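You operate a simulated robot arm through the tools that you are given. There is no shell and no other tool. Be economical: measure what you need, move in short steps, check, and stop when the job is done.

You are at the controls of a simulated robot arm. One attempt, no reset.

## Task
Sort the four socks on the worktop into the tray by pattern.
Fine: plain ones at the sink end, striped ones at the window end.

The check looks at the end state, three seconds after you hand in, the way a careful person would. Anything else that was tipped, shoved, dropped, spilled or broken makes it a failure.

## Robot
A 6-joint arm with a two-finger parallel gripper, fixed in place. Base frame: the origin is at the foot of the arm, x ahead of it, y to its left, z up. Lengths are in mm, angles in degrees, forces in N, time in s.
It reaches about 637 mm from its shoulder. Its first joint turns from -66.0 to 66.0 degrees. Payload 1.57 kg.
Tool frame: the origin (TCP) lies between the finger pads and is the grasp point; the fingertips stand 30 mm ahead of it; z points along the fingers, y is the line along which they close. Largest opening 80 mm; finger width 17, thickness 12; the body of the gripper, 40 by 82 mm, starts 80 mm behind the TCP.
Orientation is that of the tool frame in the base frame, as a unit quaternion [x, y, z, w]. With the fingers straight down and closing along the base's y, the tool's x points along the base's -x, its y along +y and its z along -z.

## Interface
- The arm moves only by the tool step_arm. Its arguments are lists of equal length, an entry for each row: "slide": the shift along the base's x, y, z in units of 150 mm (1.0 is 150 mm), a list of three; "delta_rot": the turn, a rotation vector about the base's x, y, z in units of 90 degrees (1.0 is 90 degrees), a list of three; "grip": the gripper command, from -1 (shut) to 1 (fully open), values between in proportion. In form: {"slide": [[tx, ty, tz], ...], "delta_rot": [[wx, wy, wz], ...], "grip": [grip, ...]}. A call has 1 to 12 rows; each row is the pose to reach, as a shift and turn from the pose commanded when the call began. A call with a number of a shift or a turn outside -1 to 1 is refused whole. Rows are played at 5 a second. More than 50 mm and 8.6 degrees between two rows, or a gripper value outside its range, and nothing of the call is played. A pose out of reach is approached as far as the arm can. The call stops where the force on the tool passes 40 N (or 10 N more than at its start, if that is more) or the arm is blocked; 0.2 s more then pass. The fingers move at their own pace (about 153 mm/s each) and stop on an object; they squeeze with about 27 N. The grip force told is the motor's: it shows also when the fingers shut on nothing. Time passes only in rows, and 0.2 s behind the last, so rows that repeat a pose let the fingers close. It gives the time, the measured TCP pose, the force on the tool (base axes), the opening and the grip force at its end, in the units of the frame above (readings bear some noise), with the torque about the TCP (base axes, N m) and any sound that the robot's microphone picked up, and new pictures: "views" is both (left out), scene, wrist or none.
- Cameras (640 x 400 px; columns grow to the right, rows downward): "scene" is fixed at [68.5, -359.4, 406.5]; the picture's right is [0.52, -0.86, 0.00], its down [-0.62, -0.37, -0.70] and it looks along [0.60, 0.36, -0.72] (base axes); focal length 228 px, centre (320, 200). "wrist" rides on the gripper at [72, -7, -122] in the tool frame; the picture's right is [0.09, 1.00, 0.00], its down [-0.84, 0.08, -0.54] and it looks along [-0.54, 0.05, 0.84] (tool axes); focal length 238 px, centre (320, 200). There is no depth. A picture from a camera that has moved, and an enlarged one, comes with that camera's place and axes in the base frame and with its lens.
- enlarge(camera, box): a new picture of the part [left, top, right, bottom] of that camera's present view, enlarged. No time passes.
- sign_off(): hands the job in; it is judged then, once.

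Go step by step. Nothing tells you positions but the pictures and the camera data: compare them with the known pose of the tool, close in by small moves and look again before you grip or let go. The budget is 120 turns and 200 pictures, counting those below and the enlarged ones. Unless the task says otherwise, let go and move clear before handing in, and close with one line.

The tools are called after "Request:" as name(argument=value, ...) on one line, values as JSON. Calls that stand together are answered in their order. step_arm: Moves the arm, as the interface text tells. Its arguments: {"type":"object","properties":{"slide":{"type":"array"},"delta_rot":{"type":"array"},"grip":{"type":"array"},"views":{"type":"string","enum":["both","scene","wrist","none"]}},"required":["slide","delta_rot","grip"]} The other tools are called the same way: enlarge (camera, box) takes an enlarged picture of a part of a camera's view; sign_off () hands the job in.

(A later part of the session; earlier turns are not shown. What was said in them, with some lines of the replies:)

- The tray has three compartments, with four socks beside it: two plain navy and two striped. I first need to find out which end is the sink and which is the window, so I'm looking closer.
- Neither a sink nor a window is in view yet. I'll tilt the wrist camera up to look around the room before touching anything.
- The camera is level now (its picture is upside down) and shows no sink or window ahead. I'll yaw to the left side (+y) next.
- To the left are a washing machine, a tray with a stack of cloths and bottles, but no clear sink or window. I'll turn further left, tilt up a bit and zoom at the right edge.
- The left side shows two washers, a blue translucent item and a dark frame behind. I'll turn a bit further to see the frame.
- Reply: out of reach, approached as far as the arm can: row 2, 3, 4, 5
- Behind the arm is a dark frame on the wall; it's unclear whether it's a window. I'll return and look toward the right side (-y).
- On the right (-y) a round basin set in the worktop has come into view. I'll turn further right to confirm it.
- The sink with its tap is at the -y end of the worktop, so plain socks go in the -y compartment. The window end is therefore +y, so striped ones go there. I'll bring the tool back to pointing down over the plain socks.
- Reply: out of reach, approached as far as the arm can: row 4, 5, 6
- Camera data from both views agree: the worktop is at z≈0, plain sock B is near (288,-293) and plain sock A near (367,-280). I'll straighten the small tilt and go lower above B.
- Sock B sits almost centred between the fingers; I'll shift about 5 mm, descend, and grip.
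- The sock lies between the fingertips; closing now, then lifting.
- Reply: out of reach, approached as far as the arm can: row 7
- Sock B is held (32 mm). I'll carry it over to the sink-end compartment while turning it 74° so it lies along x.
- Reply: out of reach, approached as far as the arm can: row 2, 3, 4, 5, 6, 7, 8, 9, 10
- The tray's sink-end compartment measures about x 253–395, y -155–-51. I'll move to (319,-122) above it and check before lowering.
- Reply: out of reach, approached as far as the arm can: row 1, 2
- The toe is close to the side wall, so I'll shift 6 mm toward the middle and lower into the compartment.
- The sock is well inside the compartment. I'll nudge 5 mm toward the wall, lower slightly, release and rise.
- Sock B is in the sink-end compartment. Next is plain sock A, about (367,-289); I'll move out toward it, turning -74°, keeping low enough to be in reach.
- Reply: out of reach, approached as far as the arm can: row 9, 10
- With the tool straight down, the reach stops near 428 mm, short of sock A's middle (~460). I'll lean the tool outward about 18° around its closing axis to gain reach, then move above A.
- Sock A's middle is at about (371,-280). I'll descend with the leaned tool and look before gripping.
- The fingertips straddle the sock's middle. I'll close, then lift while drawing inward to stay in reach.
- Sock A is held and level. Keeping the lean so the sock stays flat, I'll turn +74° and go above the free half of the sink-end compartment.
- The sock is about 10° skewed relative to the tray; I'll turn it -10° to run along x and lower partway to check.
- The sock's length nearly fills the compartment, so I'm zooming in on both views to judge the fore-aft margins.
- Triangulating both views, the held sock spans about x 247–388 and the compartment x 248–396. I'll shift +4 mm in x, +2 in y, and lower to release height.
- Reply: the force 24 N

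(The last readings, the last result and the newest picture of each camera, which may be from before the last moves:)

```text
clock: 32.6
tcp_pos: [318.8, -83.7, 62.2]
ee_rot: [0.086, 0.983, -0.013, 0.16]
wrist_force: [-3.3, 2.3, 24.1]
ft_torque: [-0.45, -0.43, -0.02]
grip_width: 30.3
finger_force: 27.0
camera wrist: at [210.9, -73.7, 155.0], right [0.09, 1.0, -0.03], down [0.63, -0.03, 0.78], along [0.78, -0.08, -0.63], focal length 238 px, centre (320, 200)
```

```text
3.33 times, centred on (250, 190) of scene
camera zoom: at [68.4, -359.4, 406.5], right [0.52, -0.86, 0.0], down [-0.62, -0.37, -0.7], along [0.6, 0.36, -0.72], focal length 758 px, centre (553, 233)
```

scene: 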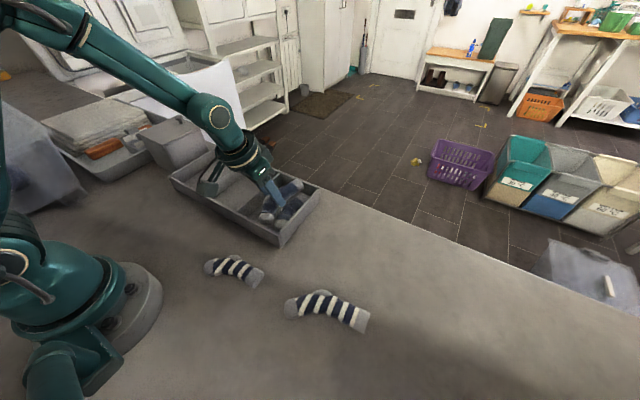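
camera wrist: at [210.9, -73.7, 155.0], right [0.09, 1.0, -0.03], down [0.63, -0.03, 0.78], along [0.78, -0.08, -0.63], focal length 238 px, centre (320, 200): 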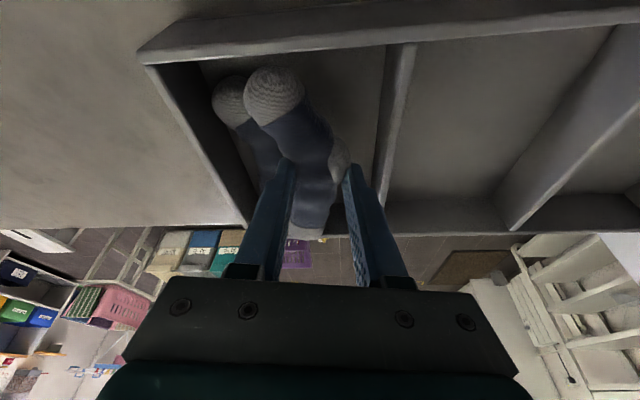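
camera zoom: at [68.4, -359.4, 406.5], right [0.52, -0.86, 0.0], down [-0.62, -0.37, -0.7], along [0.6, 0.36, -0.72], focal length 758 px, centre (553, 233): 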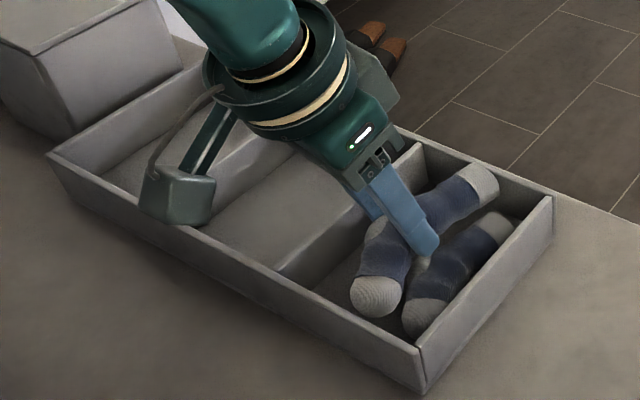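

The finger or sock is resting on sock B (24 N). I'll back off 7 mm and shift 3 mm away, then check forces.

Request:
step_arm(slide=[[0, 0, 0.05], [-0.02, 0.03, 0.06]], delta_rot=[[0, 0, 0], [0, 0, 0]], grip=[-1, -1], views="wrist")

Request:
enlarge(camera="scene", box=[160, 130, 340, 250])

```text
clock: 33.2
tcp_pos: [313.7, -79.4, 70.1]
ee_rot: [0.086, 0.984, -0.013, 0.159]
wrist_force: [10.0, -0.9, -1.4]
ft_torque: [0.02, -0.34, 0.23]
grip_width: 30.4
finger_force: 27.4
camera wrist: at [207.1, -69.3, 163.5], right [0.09, 1.0, -0.03], down [0.63, -0.03, 0.78], along [0.77, -0.08, -0.63], focal length 238 px, centre (320, 200)
```

wrist: 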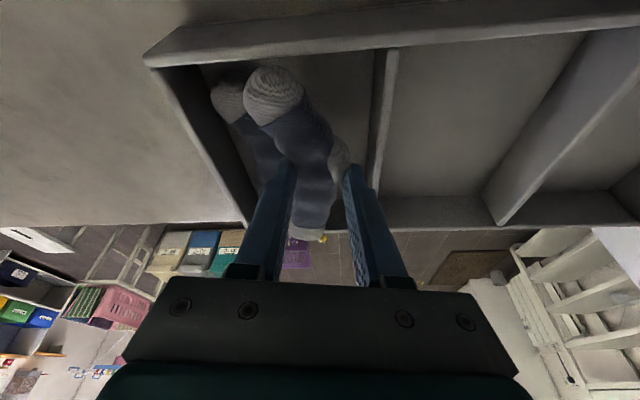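

```text
3.33 times, centred on (250, 190) of scene
camera zoom: at [68.5, -359.4, 406.5], right [0.52, -0.86, 0.0], down [-0.62, -0.37, -0.7], along [0.6, 0.36, -0.72], focal length 758 px, centre (553, 233)
```

zoom: 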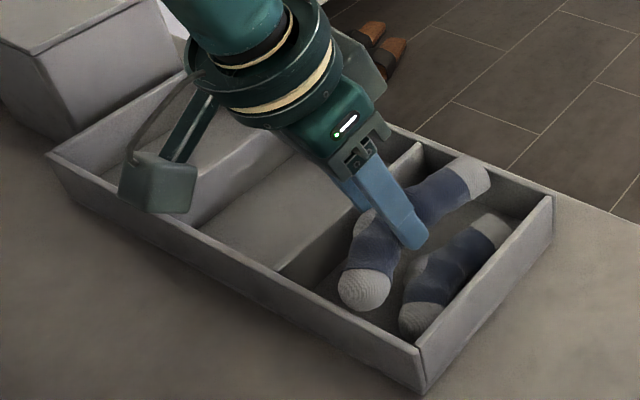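

The toe is pressing the near wall (10 N in +x), so I'll shift +5 mm in x, -3 mm in y, then release gently and rise along the finger direction.

Request:
step_arm(slide=[[0.033, -0.015, 0], [0.033, -0.015, -0.025], [0.033, -0.015, -0.025]], delta_rot=[[0, 0, 0], [0, 0, 0], [0, 0, 0]], grip=[-1, -1, -1], views="none")

Request:
step_arm(slide=[[0, 0, 0], [0, 0, 0], [0, 0, 0], [-0.03, 0, 0.1], [-0.1, 0, 0.3], [-0.17, 0, 0.55]], delta_rot=[[0, 0, 0], [0, 0, 0], [0, 0, 0], [0, 0, 0], [0, 0, 0], [0, 0, 0]], grip=[-0.15, -0.1, -0.1, -0.1, -0.1, 0], views="both")

Request:
enlarge(camera="scene", box=[160, 130, 340, 250])

```text
clock: 34.0
tcp_pos: [317.0, -83.2, 67.4]
ee_rot: [0.086, 0.984, -0.013, 0.156]
wrist_force: [-0.2, 0.1, -0.3]
ft_torque: [0.02, 0.04, 0.04]
grip_width: 30.3
finger_force: 26.8
```

```text
clock: 35.4
tcp_pos: [291.4, -79.8, 148.1]
ee_rot: [0.087, 0.984, -0.013, 0.156]
wrist_force: [0.0, 0.1, 1.1]
ft_torque: [0.02, 0.02, 0.02]
grip_width: 39.9
finger_force: 0.0
camera wrist: at [184.7, -69.1, 242.7], right [0.09, 1.0, -0.03], down [0.63, -0.04, 0.77], along [0.77, -0.08, -0.63], focal length 238 px, centre (320, 200)
```

scene: 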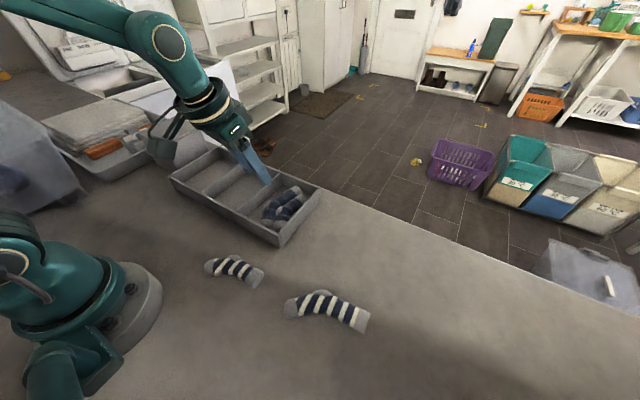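
wrist: 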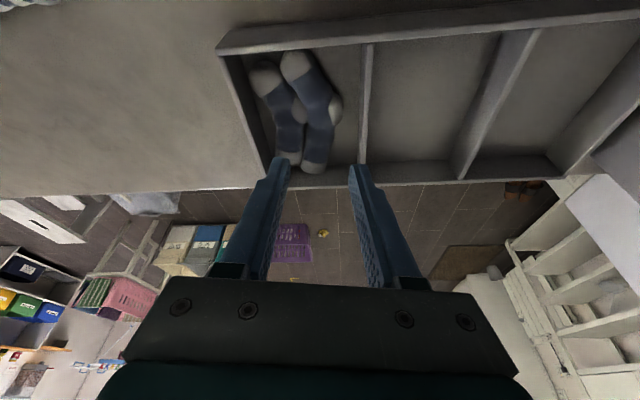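

```text
3.33 times, centred on (250, 190) of scene
camera zoom: at [68.5, -359.4, 406.5], right [0.52, -0.86, 0.0], down [-0.62, -0.37, -0.7], along [0.6, 0.36, -0.72], focal length 758 px, centre (553, 233)
```

zoom: 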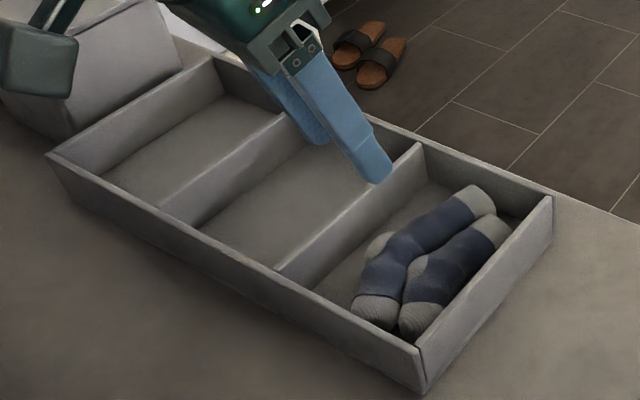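

Both plain socks are nested in the sink-end compartment. Next the big striped sock D near (190,-297): I'll straighten the tool, then travel and turn.

Request:
step_arm(slide=[[-0.05, -0.05, 0.05], [-0.1, -0.12, 0.05], [-0.15, -0.2, 0.05], [-0.2, -0.35, 0.05]], delta_rot=[[0.012, 0.066, 0], [0.024, 0.132, 0], [0.035, 0.197, 0], [0.035, 0.197, 0]], grip=[0.2, 0.4, 0.6, 0.7], views="none")

Request:
step_arm(slide=[[-0.05, -0.12, -0.05], [-0.1, -0.24, -0.1], [-0.16, -0.36, -0.15], [-0.22, -0.48, -0.2], [-0.28, -0.6, -0.25], [-0.34, -0.72, -0.3], [-0.4, -0.84, -0.35], [-0.46, -0.96, -0.4], [-0.46, -1.0, -0.4]], delta_rot=[[0, 0, -0.08], [0, 0, -0.16], [0, 0, -0.24], [0, 0, -0.32], [0, 0, -0.4], [0, 0, -0.48], [0, 0, -0.56], [0, 0, -0.64], [0, 0, -0.69]], grip=[0.7, 0.7, 0.7, 0.7, 0.7, 0.7, 0.7, 0.7, 0.7], views="both")

```text
clock: 36.4
tcp_pos: [262.8, -135.0, 157.6]
ee_rot: [0.087, 0.996, 0.001, 0.001]
wrist_force: [-0.4, 0.2, -0.2]
ft_torque: [0.0, -0.04, 0.0]
grip_width: 67.8
finger_force: 0.0
```

```text
clock: 38.4
tcp_pos: [194.0, -283.8, 95.8]
ee_rot: [0.59, 0.807, 0.0, 0.0]
wrist_force: [-0.4, 0.6, 0.4]
ft_torque: [0.03, 0.02, 0.0]
grip_width: 68.1
finger_force: 0.1
camera wrist: at [164.4, -219.0, 218.1], right [0.92, 0.39, 0.0], down [0.33, -0.77, 0.54], along [0.21, -0.5, -0.84], focal length 238 px, centre (320, 200)
```

scene: 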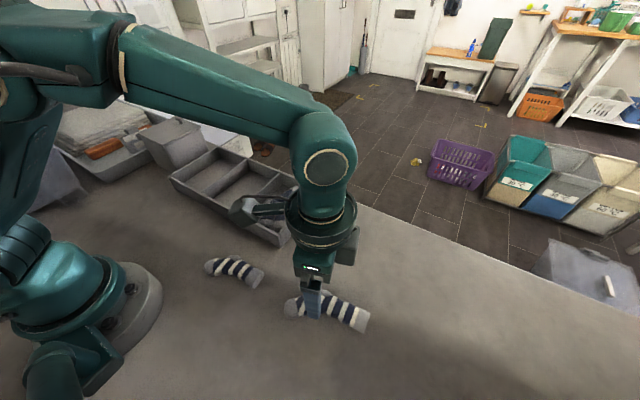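
wrist: 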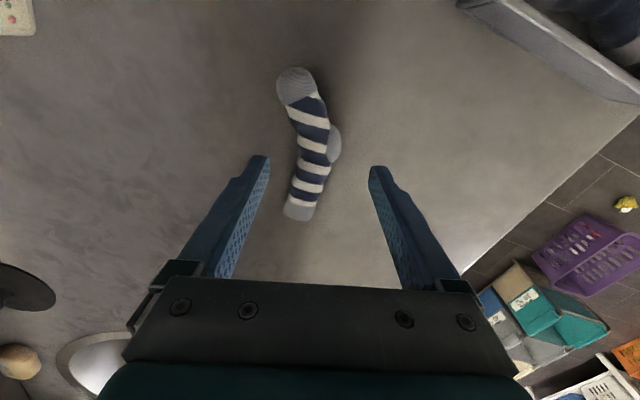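

Striped sock D is between the fingers; its middle is ~10 mm further along. I'll shift, descend, close and lift.

Request:
step_arm(slide=[[-0.005, -0.07, -0.1], [-0.007, -0.073, -0.25], [-0.007, -0.073, -0.4], [-0.007, -0.073, -0.4], [-0.007, -0.073, -0.4], [-0.007, -0.073, -0.4], [-0.007, -0.073, -0.4], [-0.007, -0.073, -0.25], [-0.007, -0.073, 0.0], [-0.007, -0.073, 0.3]], delta_rot=[[0, 0, 0], [0, 0, 0], [0, 0, 0], [0, 0, 0], [0, 0, 0], [0, 0, 0], [0, 0, 0], [0, 0, 0], [0, 0, 0], [0, 0, 0]], grip=[0.7, 0.7, 0.7, 0.2, -0.5, -1, -1, -1, -1, -1], views="both")

```text
clock: 40.6
tcp_pos: [194.4, -294.9, 144.5]
ee_rot: [0.589, 0.808, 0.001, 0.002]
wrist_force: [-0.4, -0.1, -1.0]
ft_torque: [0.03, -0.01, -0.02]
grip_width: 30.2
finger_force: 27.0
camera wrist: at [164.3, -229.7, 265.9], right [0.92, 0.39, 0.0], down [0.33, -0.77, 0.54], along [0.21, -0.5, -0.84], focal length 238 px, centre (320, 200)
```

scene: 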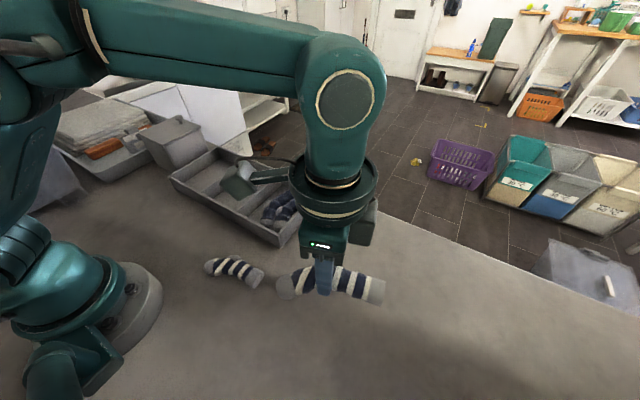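
wrist: 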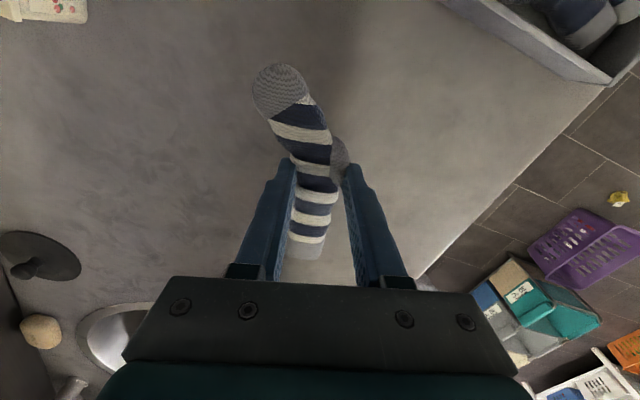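

Sock D is held. I'll carry it toward the window-end (+y) compartment, turning it to lie along x.

Request:
step_arm(slide=[[0.05, 0.1, 0.05], [0.1, 0.2, 0.1], [0.15, 0.3, 0.1], [0.2, 0.4, 0.1], [0.25, 0.5, 0.1], [0.3, 0.6, 0.1], [0.35, 0.7, 0.1], [0.4, 0.8, 0.1], [0.45, 0.9, 0.1], [0.5, 1.0, 0.1]], delta_rot=[[0, 0, 0.078], [0, 0, 0.156], [0, 0, 0.234], [0, 0, 0.312], [0, 0, 0.39], [0, 0, 0.468], [0, 0, 0.546], [0, 0, 0.624], [0, 0, 0.7], [0, 0, 0.755]], grip=[-1, -1, -1, -1, -1, -1, -1, -1, -1, -1], views="none")

Request:
step_arm(slide=[[0.03, 0.15, 0], [0.06, 0.3, 0], [0.1, 0.45, 0], [0.14, 0.6, 0], [0.18, 0.75, 0], [0.22, 0.9, 0], [0.25, 1.0, 0]], delta_rot=[[0, 0, 0], [0, 0, 0], [0, 0, 0], [0, 0, 0], [0, 0, 0], [0, 0, 0], [0, 0, 0]], grip=[-1, -1, -1, -1, -1, -1, -1], views="both")

```text
clock: 42.8
tcp_pos: [268.5, -145.3, 158.0]
ee_rot: [0.036, 0.999, 0.001, 0.0]
wrist_force: [-0.3, 0.2, 0.2]
ft_torque: [0.02, 0.01, 0.04]
grip_width: 30.0
finger_force: 27.1
```

```text
clock: 44.4
tcp_pos: [306.2, 5.7, 157.5]
ee_rot: [0.039, 0.999, 0.001, 0.0]
wrist_force: [0.3, -1.0, 0.0]
ft_torque: [-0.01, 0.0, 0.01]
grip_width: 30.2
finger_force: 27.1
camera wrist: at [232.9, 3.2, 278.6], right [-0.02, 1.0, 0.0], down [0.84, 0.01, 0.54], along [0.54, 0.01, -0.84], focal length 238 px, centre (320, 200)
```

scene: 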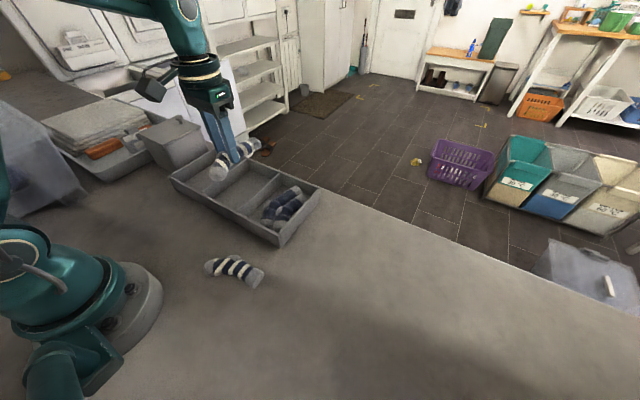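
wrist: 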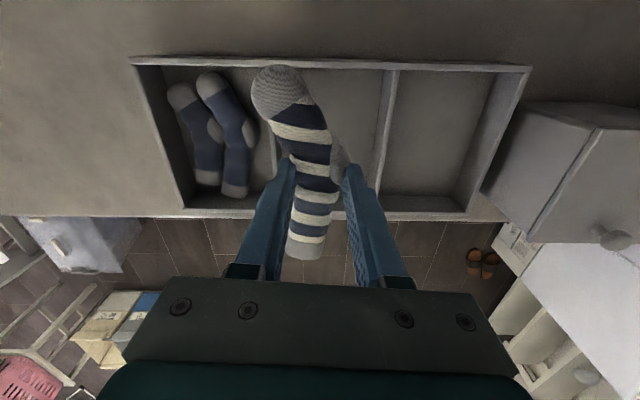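

The window-end compartment spans about y 70–175. I'll move above it to (315,110), descending partway.

Request:
step_arm(slide=[[0.02, 0.15, 0], [0.04, 0.3, 0], [0.06, 0.45, 0], [0.06, 0.6, 0], [0.06, 0.695, 0], [0.06, 0.695, -0.2], [0.06, 0.695, -0.4]], delta_rot=[[0, 0, 0], [0, 0, 0], [0, 0, 0], [0, 0, 0], [0, 0, 0], [0, 0, 0], [0, 0, 0]], grip=[-1, -1, -1, -1, -1, -1, -1], views="both")

Request:
enlarge(camera="scene", box=[110, 90, 320, 230])

```text
clock: 46.0
tcp_pos: [314.2, 108.9, 98.6]
ee_rot: [0.037, 0.999, 0.001, 0.001]
wrist_force: [-0.6, 0.1, 0.4]
ft_torque: [0.02, 0.01, 0.0]
grip_width: 30.1
finger_force: 27.0
camera wrist: at [240.5, 106.2, 220.6], right [-0.02, 1.0, 0.0], down [0.84, 0.01, 0.54], along [0.54, 0.01, -0.84], focal length 238 px, centre (320, 200)
```

scene: 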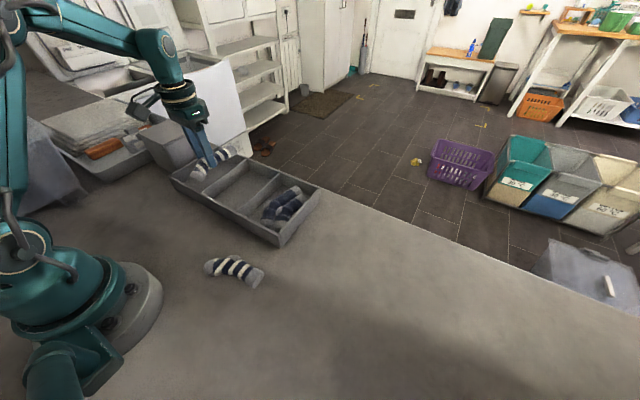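
wrist: 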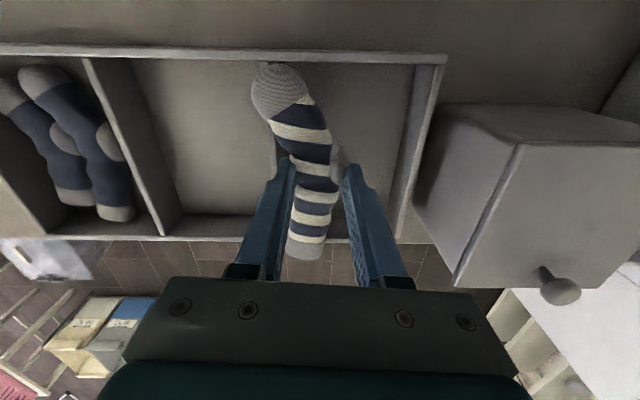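

```text
2.86 times, centred on (215, 160) of scene
camera zoom: at [68.5, -359.4, 406.5], right [0.52, -0.86, 0.0], down [-0.62, -0.37, -0.7], along [0.6, 0.36, -0.72], focal length 650 px, centre (620, 314)
```

zoom: 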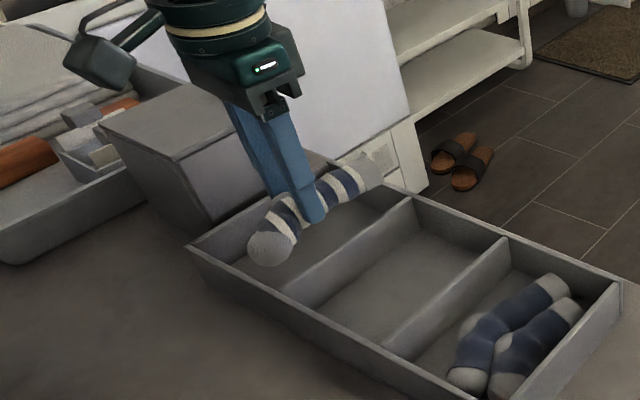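

The toe is close to the divider; I'll turn 5° more, shift a few mm and lower into the compartment.

Request:
step_arm(slide=[[0.015, 0.025, -0.05], [0.015, 0.025, -0.15], [0.015, 0.025, -0.26]], delta_rot=[[0, 0, -0.055], [0, 0, -0.055], [0, 0, -0.055]], grip=[-1, -1, -1], views="both")

Request:
enlarge(camera="scene", box=[110, 90, 320, 230])

```text
clock: 46.8
tcp_pos: [316.4, 112.4, 58.3]
ee_rot: [0.081, 0.997, 0.002, 0.002]
wrist_force: [-6.2, 10.7, 32.2]
ft_torque: [-0.3, 0.27, -0.43]
grip_width: 31.8
finger_force: 26.8
camera wrist: at [243.6, 116.9, 180.4], right [0.07, 1.0, 0.01], down [0.84, -0.06, 0.55], along [0.54, -0.03, -0.84], focal length 238 px, centre (320, 200)
```

scene: 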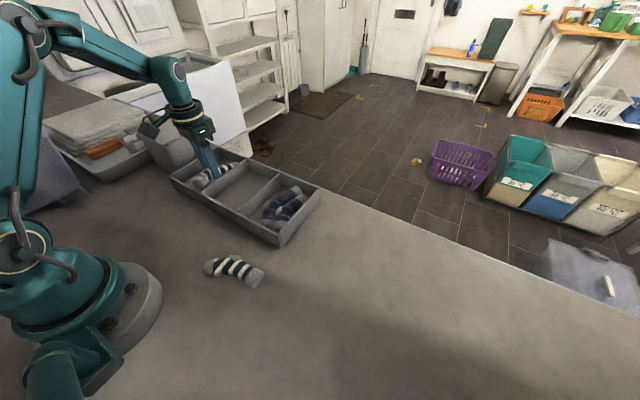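
wrist: 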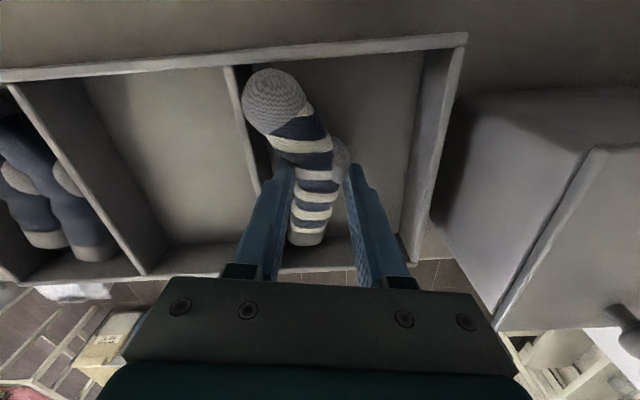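

```text
2.86 times, centred on (215, 160) of scene
camera zoom: at [68.4, -359.5, 406.5], right [0.52, -0.86, 0.0], down [-0.62, -0.37, -0.7], along [0.6, 0.36, -0.72], focal length 650 px, centre (620, 314)
```

zoom: 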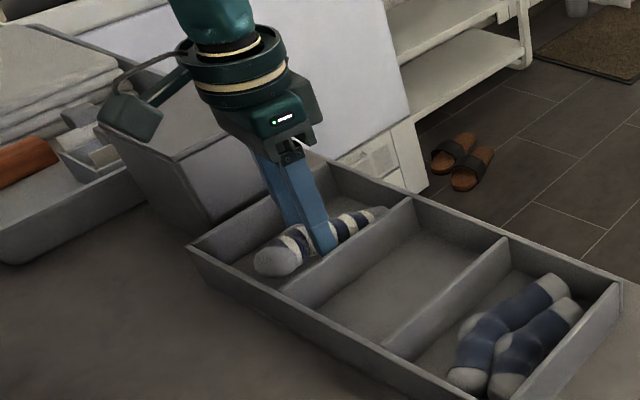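

The sock is pressing on the divider (32 N): the divider's face is really at y≈80. I'll lift off, shift 11 mm in +y and lower again.

Request:
step_arm(slide=[[0, 0, 0.12], [0.0, 0.075, 0.15]], delta_rot=[[0, 0, 0], [0, 0, 0]], grip=[-1, -1], views="wrist")

Request:
enlarge(camera="scene", box=[110, 90, 320, 230])

```text
clock: 47.4
tcp_pos: [315.5, 122.1, 79.0]
ee_rot: [0.079, 0.997, 0.0, 0.0]
wrist_force: [0.1, 1.0, -0.7]
ft_torque: [-0.05, 0.02, 0.01]
grip_width: 31.6
finger_force: 26.9
camera wrist: at [243.3, 126.7, 201.8], right [0.07, 1.0, 0.0], down [0.84, -0.06, 0.54], along [0.54, -0.04, -0.84], focal length 238 px, centre (320, 200)
```

wrist: 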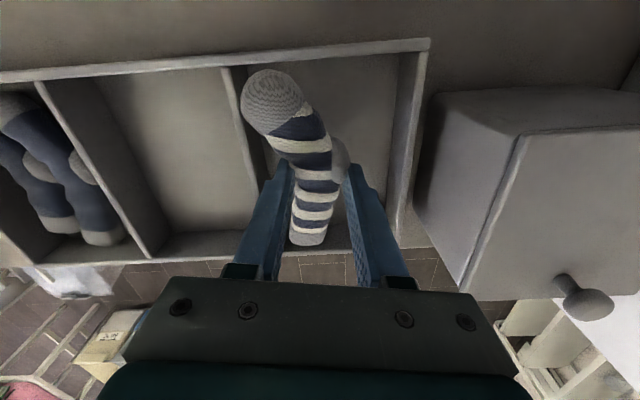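

```text
2.86 times, centred on (215, 160) of scene
camera zoom: at [68.5, -359.5, 406.5], right [0.52, -0.86, 0.0], down [-0.62, -0.37, -0.7], along [0.6, 0.36, -0.72], focal length 650 px, centre (620, 314)
```

zoom: 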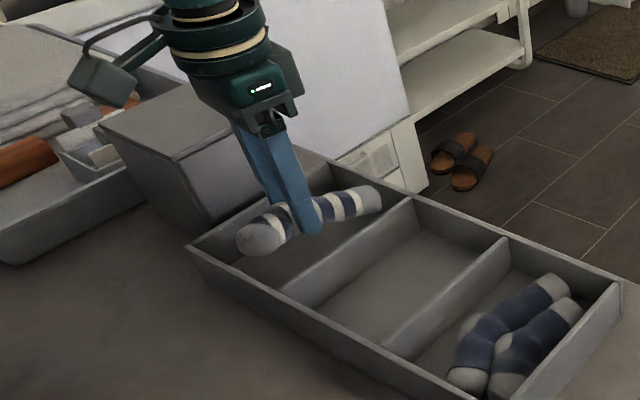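

I'll turn another -5°, shift +5 mm in x and +2 in y, then lower to the tray floor.

Request:
step_arm(slide=[[0.03, 0.015, 0], [0.03, 0.015, -0.1], [0.03, 0.015, -0.2]], delta_rot=[[0, 0, -0.055], [0, 0, -0.055], [0, 0, -0.055]], grip=[-1, -1, -1], views="wrist")

Request:
enlarge(camera="scene", box=[110, 90, 320, 230])

```text
clock: 48.2
tcp_pos: [324.6, 125.3, 51.3]
ee_rot: [0.122, 0.993, 0.002, 0.004]
wrist_force: [4.8, -0.5, 13.9]
ft_torque: [-0.16, -0.47, -0.01]
grip_width: 30.4
finger_force: 26.8
camera wrist: at [250.2, 135.6, 172.9], right [0.15, 0.99, 0.0], down [0.83, -0.13, 0.55], along [0.54, -0.08, -0.84], focal length 238 px, centre (320, 200)
```

wrist: 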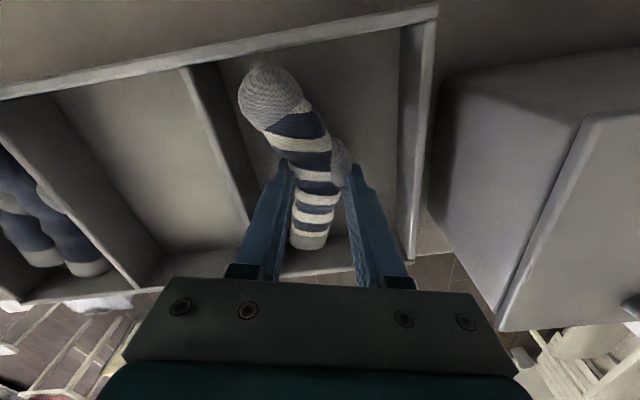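

```text
2.86 times, centred on (215, 160) of scene
camera zoom: at [68.5, -359.5, 406.5], right [0.52, -0.86, 0.0], down [-0.62, -0.37, -0.7], along [0.6, 0.36, -0.72], focal length 650 px, centre (620, 314)
```

zoom: 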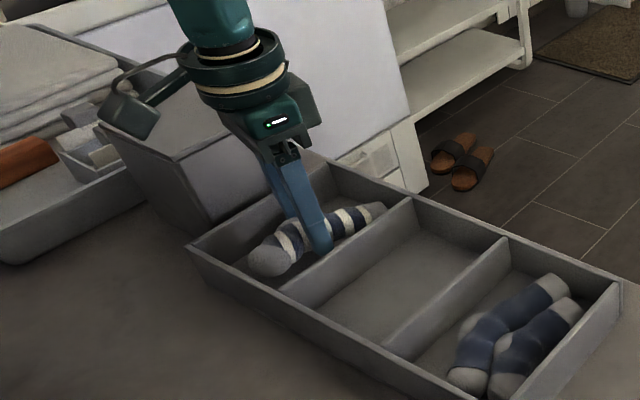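

The sock is inside the compartment and lightly touching (14 N), so I'll ease up 3 mm, release, and rise.

Request:
step_arm(slide=[[-0.01, 0, 0.02], [-0.01, 0, 0.02], [-0.01, 0, 0.02], [-0.01, 0, 0.02], [-0.01, 0, 0.15], [-0.01, 0, 0.4], [-0.01, 0, 0.65]], delta_rot=[[0, 0, 0], [0, 0, 0], [0, 0, 0], [0, 0, 0], [0, 0, 0], [0, 0, 0], [0, 0, 0]], grip=[-1, -0.1, 0, 0, 0, 0, 0], views="wrist")

Request:
enlarge(camera="scene", box=[110, 90, 320, 230])

```text
clock: 49.8
tcp_pos: [320.1, 127.0, 147.8]
ee_rot: [0.123, 0.992, 0.002, 0.0]
wrist_force: [0.7, -0.5, 0.2]
ft_torque: [0.01, 0.0, 0.05]
grip_width: 40.1
finger_force: 0.1
camera wrist: at [248.2, 136.5, 269.8], right [0.15, 0.99, 0.0], down [0.83, -0.13, 0.54], along [0.54, -0.08, -0.84], focal length 238 px, centre (320, 200)
```

wrist: 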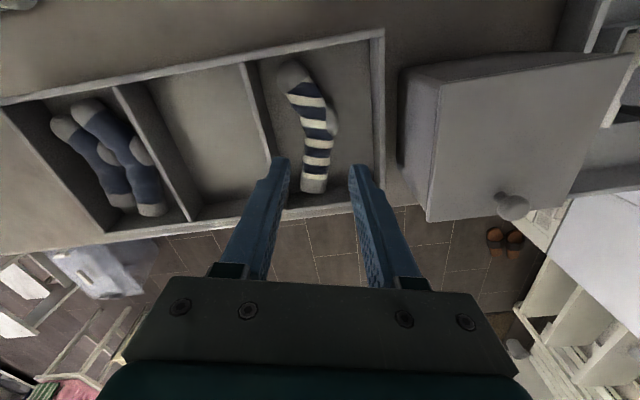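

```text
2.86 times, centred on (215, 160) of scene
camera zoom: at [68.5, -359.4, 406.5], right [0.52, -0.86, 0.0], down [-0.62, -0.37, -0.7], along [0.6, 0.36, -0.72], focal length 650 px, centre (620, 314)
```

zoom: 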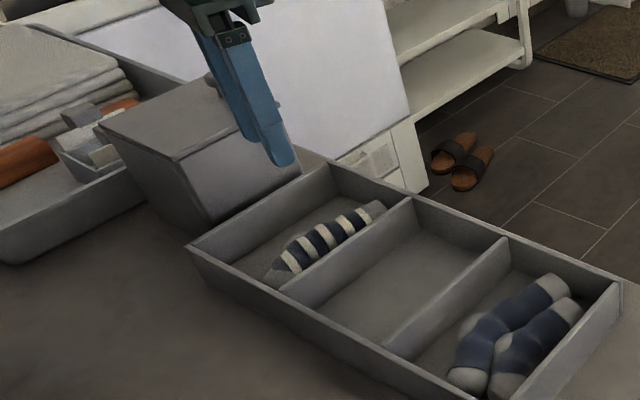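

Striped sock D is in the window-end compartment with room beside it. Now for the small striped sock C near (158,-120); I'll go there in two moves, turning to about -74°.

Request:
step_arm(slide=[[-0.05, -0.1, 0.05], [-0.1, -0.2, 0.1], [-0.15, -0.32, 0.1], [-0.2, -0.44, 0.1], [-0.25, -0.56, 0.1], [-0.3, -0.68, 0.1], [-0.35, -0.8, 0.1], [-0.4, -0.9, 0.1], [-0.45, -1.0, 0.1]], delta_rot=[[0, 0, -0.05], [0, 0, -0.1], [0, 0, -0.15], [0, 0, -0.2], [0, 0, -0.25], [0, 0, -0.3], [0, 0, -0.35], [0, 0, -0.4], [0, 0, -0.45]], grip=[0.2, 0.4, 0.6, 0.6, 0.6, 0.6, 0.6, 0.6, 0.6], views="none")

Request:
step_arm(slide=[[-0.08, -0.1, 0], [-0.16, -0.2, 0], [-0.24, -0.3, 0], [-0.32, -0.42, 0], [-0.4, -0.52, 0]], delta_rot=[[0, 0, -0.05], [0, 0, -0.1], [0, 0, -0.15], [0, 0, -0.2], [0, 0, -0.22]], grip=[0.6, 0.6, 0.6, 0.6, 0.6], views="both")

```text
clock: 51.8
tcp_pos: [253.1, -22.6, 163.1]
ee_rot: [0.46, 0.888, 0.001, 0.001]
wrist_force: [-1.0, 0.1, -0.1]
ft_torque: [0.03, 0.02, 0.01]
grip_width: 63.7
finger_force: 0.2
```

```text
clock: 53.0
tcp_pos: [192.6, -102.7, 163.5]
ee_rot: [0.604, 0.797, 0.001, 0.001]
wrist_force: [-0.3, -0.5, 0.7]
ft_torque: [0.01, -0.04, 0.02]
grip_width: 64.1
finger_force: 0.0
camera wrist: at [165.8, -36.6, 285.5], right [0.93, 0.36, 0.0], down [0.3, -0.79, 0.54], along [0.19, -0.51, -0.84], focal length 238 px, centre (320, 200)
```

scene: 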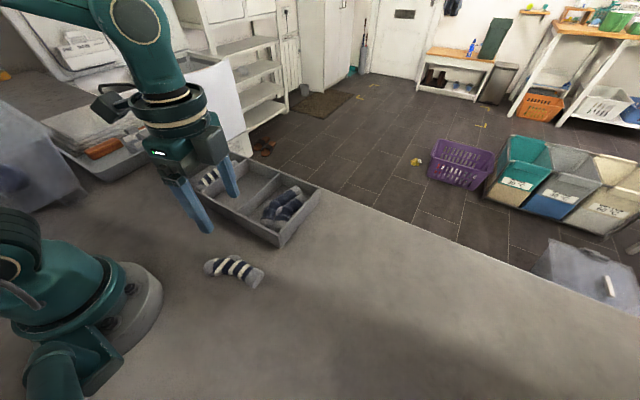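
wrist: 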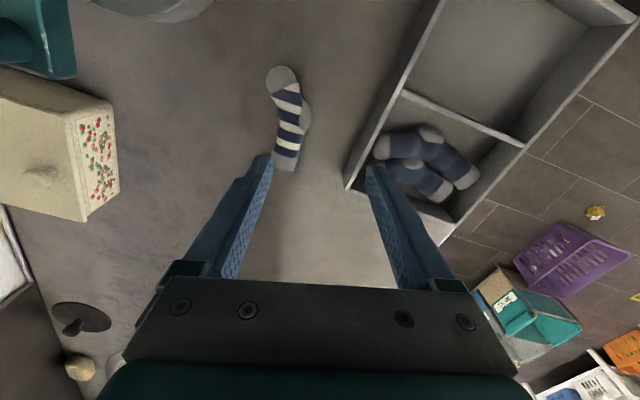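

Sock C's middle is at about (160,-117). I'll move above it and lower to z≈95 for a check.

Request:
step_arm(slide=[[-0.1, -0.05, -0.15], [-0.217, -0.1, -0.3], [-0.217, -0.1, -0.46]], delta_rot=[[0, 0, 0], [0, 0, 0], [0, 0, 0]], grip=[0.6, 0.6, 0.6], views="both")

```text
clock: 53.8
tcp_pos: [160.3, -116.4, 92.9]
ee_rot: [0.605, 0.797, 0.001, 0.002]
wrist_force: [-0.5, -0.2, 0.1]
ft_torque: [0.03, -0.03, -0.01]
grip_width: 64.0
finger_force: 0.1
camera wrist: at [133.1, -49.6, 215.6], right [0.93, 0.36, 0.0], down [0.3, -0.78, 0.54], along [0.2, -0.51, -0.84], focal length 238 px, centre (320, 200)
```

scene: 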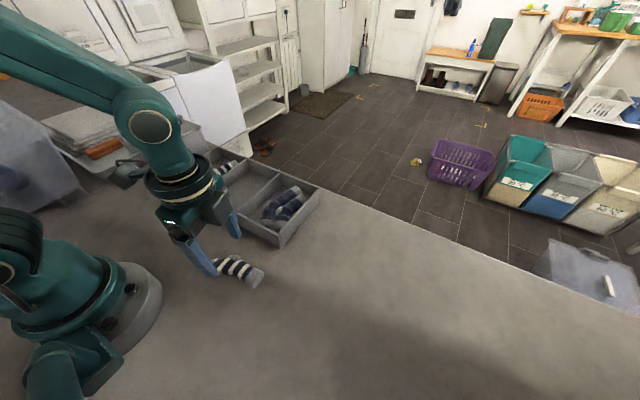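
wrist: 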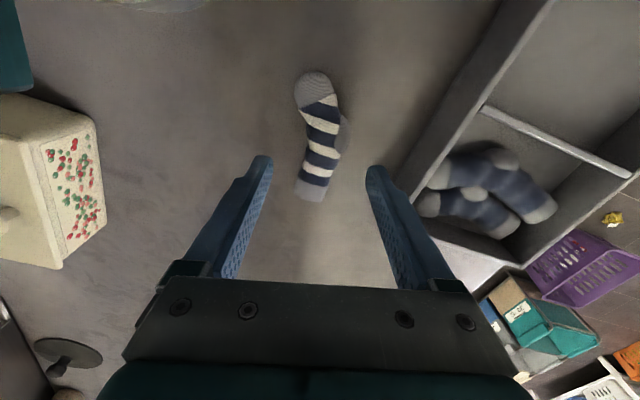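

Sock C is centred between the fingers. Descending, closing and lifting.

Request:
step_arm(slide=[[0.005, -0.01, -0.15], [0.005, -0.01, -0.3], [0.005, -0.01, -0.38], [0.005, -0.01, -0.38], [0.005, -0.01, -0.38], [0.005, -0.01, -0.38], [0.005, -0.01, -0.38], [0.005, -0.01, -0.25], [0.005, -0.01, 0.05], [0.005, -0.01, 0.35]], delta_rot=[[0, 0, 0], [0, 0, 0], [0, 0, 0], [0, 0, 0], [0, 0, 0], [0, 0, 0], [0, 0, 0], [0, 0, 0], [0, 0, 0], [0, 0, 0]], grip=[0.6, 0.6, 0.6, 0.1, -0.5, -1, -1, -1, -1, -1], views="wrist")

```text
clock: 56.0
tcp_pos: [161.8, -116.7, 147.2]
ee_rot: [0.605, 0.796, -0.001, 0.001]
wrist_force: [-0.8, -0.5, -0.4]
ft_torque: [0.0, -0.02, 0.03]
grip_width: 29.2
finger_force: 27.1
camera wrist: at [134.6, -51.3, 268.0], right [0.93, 0.36, 0.0], down [0.3, -0.78, 0.54], along [0.2, -0.51, -0.84], focal length 238 px, centre (320, 200)
```

wrist: 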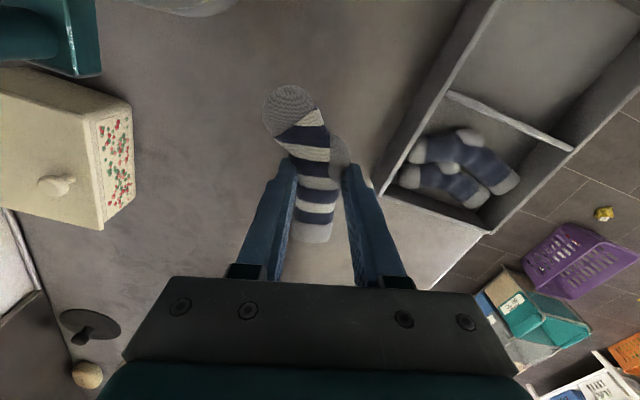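

Sock C is held. Carrying it to the window-end compartment, turning +67° on the way.

Request:
step_arm(slide=[[0.1, 0.0, 0.05], [0.2, 0.05, 0.1], [0.3, 0.12, 0.1], [0.4, 0.22, 0.1], [0.5, 0.34, 0.1], [0.6, 0.46, 0.1], [0.7, 0.58, 0.1], [0.8, 0.7, 0.1], [0.9, 0.85, 0.1], [1.0, 1.0, 0.1]], delta_rot=[[0, 0, 0.078], [0, 0, 0.156], [0, 0, 0.234], [0, 0, 0.312], [0, 0, 0.39], [0, 0, 0.468], [0, 0, 0.546], [0, 0, 0.624], [0, 0, 0.7], [0, 0, 0.74]], grip=[-1, -1, -1, -1, -1, -1, -1, -1, -1, -1], views="none")

Request:
step_arm(slide=[[0.02, 0.13, 0], [0.04, 0.26, 0], [0.04, 0.4, 0], [0.04, 0.54, 0], [0.04, 0.68, 0], [0.04, 0.78, 0], [0.04, 0.78, -0.2], [0.04, 0.78, -0.4]], delta_rot=[[0, 0, 0], [0, 0, 0], [0, 0, 0], [0, 0, 0], [0, 0, 0], [0, 0, 0], [0, 0, 0], [0, 0, 0]], grip=[-1, -1, -1, -1, -1, -1, -1, -1], views="both")

Request:
enlarge(camera="scene", box=[110, 90, 320, 230])

```text
clock: 58.2
tcp_pos: [310.9, 32.3, 161.4]
ee_rot: [0.067, 0.998, 0.001, 0.0]
wrist_force: [0.7, -0.4, 0.2]
ft_torque: [0.04, -0.01, 0.0]
grip_width: 29.4
finger_force: 26.6
```

```text
clock: 60.0
tcp_pos: [316.2, 148.5, 101.2]
ee_rot: [0.068, 0.998, 0.001, 0.001]
wrist_force: [-0.1, 0.6, 1.0]
ft_torque: [0.04, -0.01, 0.0]
grip_width: 29.2
finger_force: 26.9
camera wrist: at [242.6, 150.2, 221.7], right [0.04, 1.0, 0.0], down [0.84, -0.04, 0.54], along [0.54, -0.02, -0.84], focal length 238 px, centre (320, 200)
```

scene: 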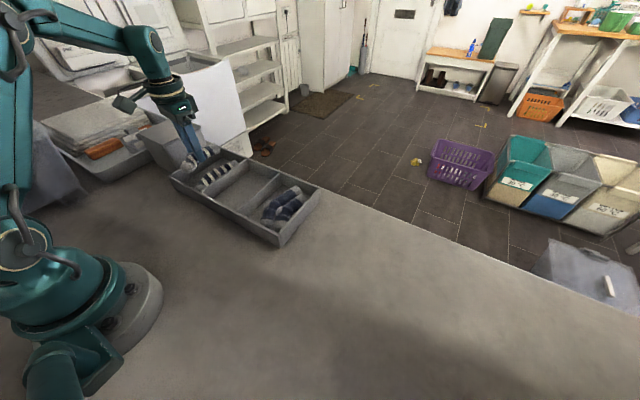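
wrist: 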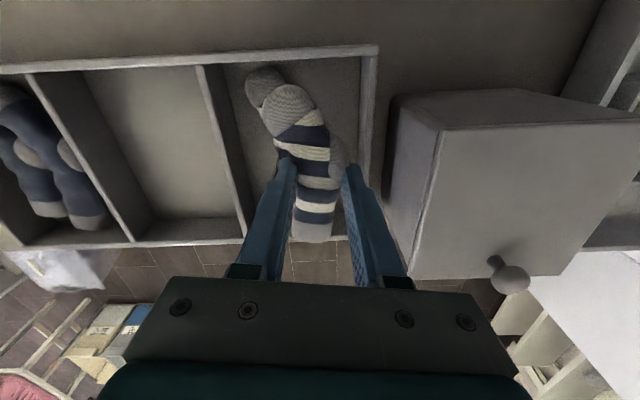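

```text
2.86 times, centred on (215, 160) of scene
camera zoom: at [68.5, -359.4, 406.5], right [0.52, -0.86, 0.0], down [-0.62, -0.37, -0.7], along [0.6, 0.36, -0.72], focal length 650 px, centre (620, 314)
```

zoom: 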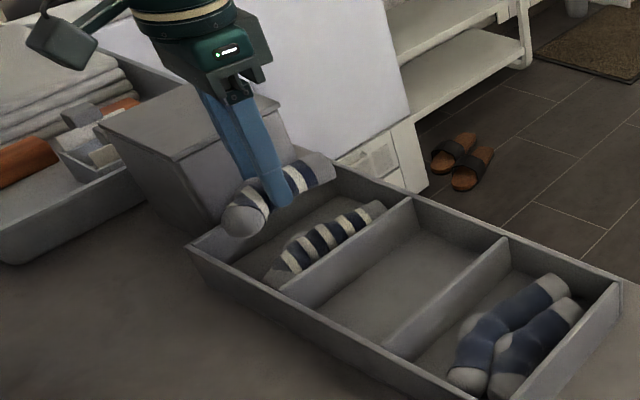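

Placing with the fingertips just above the rim height avoids touching the wall or sock D. I'll shift to y≈152, lower to z≈81 and check.

Request:
step_arm(slide=[[0.01, 0.02, -0.05], [0.01, 0.02, -0.13]], delta_rot=[[0, 0, 0], [0, 0, 0]], grip=[-1, -1], views="wrist")

Request:
enlarge(camera="scene", box=[150, 120, 270, 220])

```text
clock: 60.6
tcp_pos: [318.0, 150.9, 81.6]
ee_rot: [0.068, 0.998, 0.001, 0.0]
wrist_force: [0.2, 0.1, 0.5]
ft_torque: [0.01, -0.03, 0.0]
grip_width: 28.9
finger_force: 27.2
camera wrist: at [245.1, 152.9, 202.7], right [0.04, 1.0, 0.0], down [0.84, -0.04, 0.54], along [0.54, -0.02, -0.84], focal length 238 px, centre (320, 200)
```

wrist: 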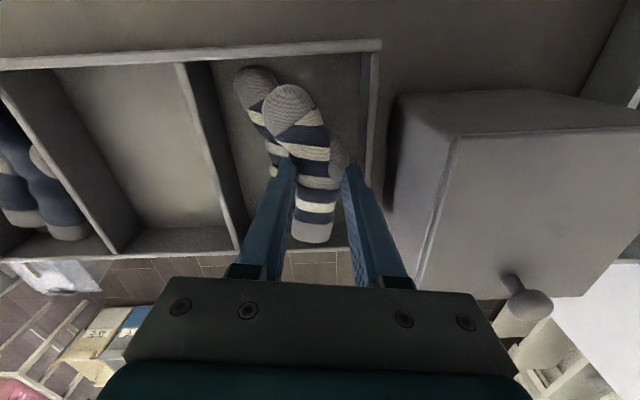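

```text
4.00 times, centred on (210, 170) of scene
camera zoom: at [68.5, -359.4, 406.5], right [0.52, -0.86, 0.0], down [-0.62, -0.37, -0.7], along [0.6, 0.36, -0.72], focal length 910 px, centre (760, 320)
```

zoom: 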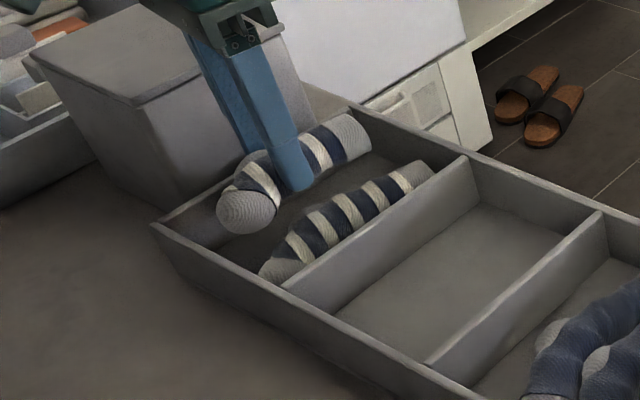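

Alignment looks good: the sock is clear of both end walls. Releasing with a small opening and rising.

Request:
step_arm(slide=[[0, 0, -0.02], [0, 0, -0.02], [0, 0, -0.02], [0, 0, -0.02], [0, 0, 0.15], [0, 0, 0.35], [0, 0, 0.5]], delta_rot=[[0, 0, 0], [0, 0, 0], [0, 0, 0], [0, 0, 0], [0, 0, 0], [0, 0, 0], [0, 0, 0]], grip=[-1, -0.1, -0.05, -0.05, -0.05, -0.05, -0.05], views="wrist")

Request:
enlarge(camera="scene", box=[150, 120, 330, 250])

```text
clock: 62.2
tcp_pos: [318.6, 152.6, 157.1]
ee_rot: [0.068, 0.998, 0.001, 0.001]
wrist_force: [0.8, 0.6, 0.9]
ft_torque: [-0.02, 0.0, 0.04]
grip_width: 38.1
finger_force: 0.2
camera wrist: at [245.3, 154.2, 278.8], right [0.04, 1.0, 0.0], down [0.84, -0.04, 0.54], along [0.54, -0.02, -0.84], focal length 238 px, centre (320, 200)
```

wrist: 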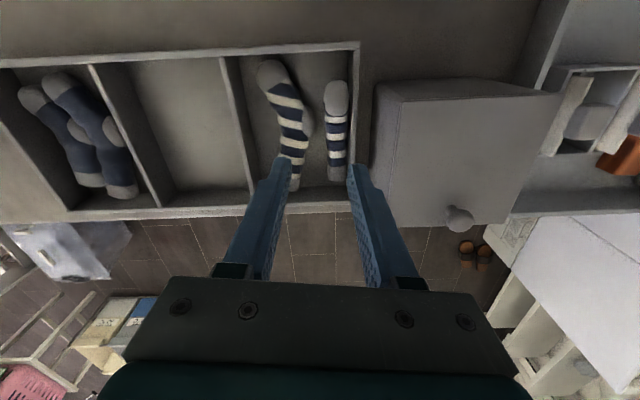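

```text
3.08 times, centred on (240, 185) of scene
camera zoom: at [68.5, -359.4, 406.5], right [0.52, -0.86, 0.0], down [-0.62, -0.37, -0.7], along [0.6, 0.36, -0.72], focal length 700 px, centre (566, 246)
```

zoom: 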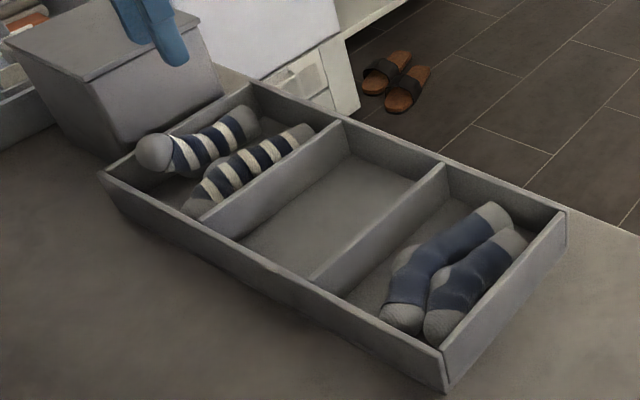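

All four are in the tray; sock C lies on its side against the window-end wall. I'll move clear and check that it's settled and within the rim.

Request:
step_arm(slide=[[-0.1, -0.1, 0.1], [-0.2, -0.2, 0.2], [-0.3, -0.3, 0.3], [-0.3, -0.3, 0.3], [-0.3, -0.3, 0.3]], delta_rot=[[0, 0, 0], [0, 0, 0], [0, 0, 0], [0, 0, 0], [0, 0, 0]], grip=[0, 0, 0, 0, 0], views="both")

Request:
enlarge(camera="wrist", box=[200, 20, 480, 200])

Request:
enlarge(camera="scene", box=[160, 130, 260, 210])

```text
clock: 63.4
tcp_pos: [273.0, 107.9, 204.2]
ee_rot: [0.068, 0.998, 0.001, 0.001]
wrist_force: [0.9, -0.4, -0.9]
ft_torque: [-0.03, -0.01, 0.03]
grip_width: 40.1
finger_force: 0.1
camera wrist: at [200.7, 108.4, 325.9], right [0.04, 1.0, 0.0], down [0.84, -0.04, 0.54], along [0.54, -0.02, -0.84], focal length 238 px, centre (320, 200)
```

scene: 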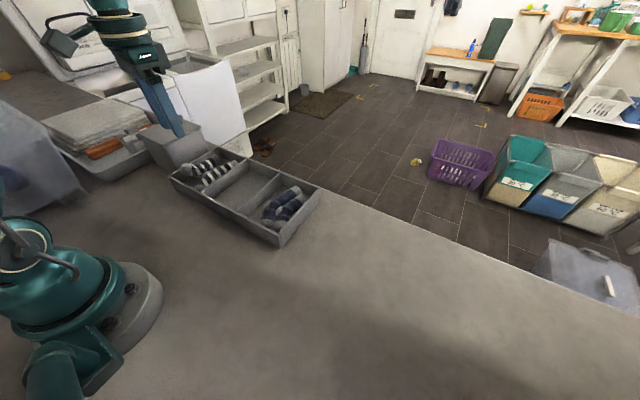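
wrist: 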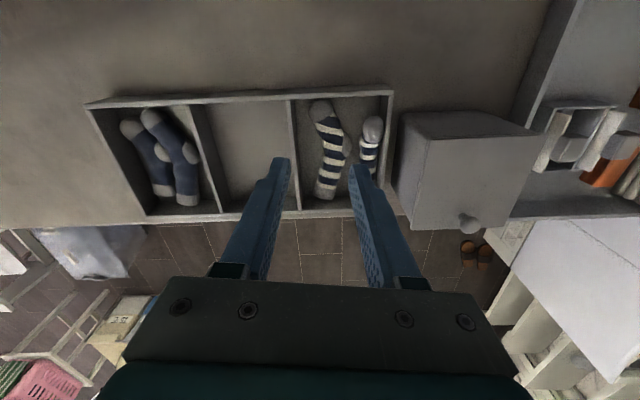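

```text
2.22 times, centred on (340, 110) of wrist
camera zoom: at [200.7, 108.4, 325.9], right [0.04, 1.0, 0.0], down [0.84, -0.04, 0.54], along [0.54, -0.02, -0.84], focal length 530 px, centre (276, 400)
```

zoom: 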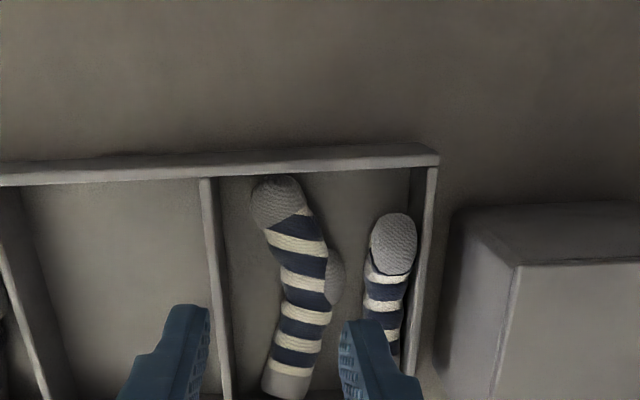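

```text
5.00 times, centred on (210, 170) of scene
camera zoom: at [68.5, -359.4, 406.5], right [0.52, -0.86, 0.0], down [-0.62, -0.37, -0.7], along [0.6, 0.36, -0.72], focal length 1137 px, centre (870, 350)
```

zoom: 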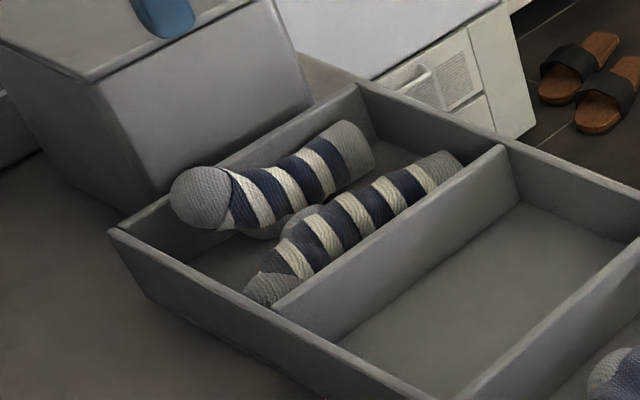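

All four socks are at rest inside the tray: the plain pair in the sink-end compartment and the striped pair in the window-end one. The gripper is empty and clear, and nothing else has moved, so I'm handing in.

Request:
sign_off()

```text
The job is handed in.
```

All four socks are in the tray: the plain pair in the sink-end compartment and the striped pair in the window-end one. The smaller striped sock rests on its side against the end wall. I saw the sink directly but never clearly saw a window, so I took the window end to be the one opposite the sink.
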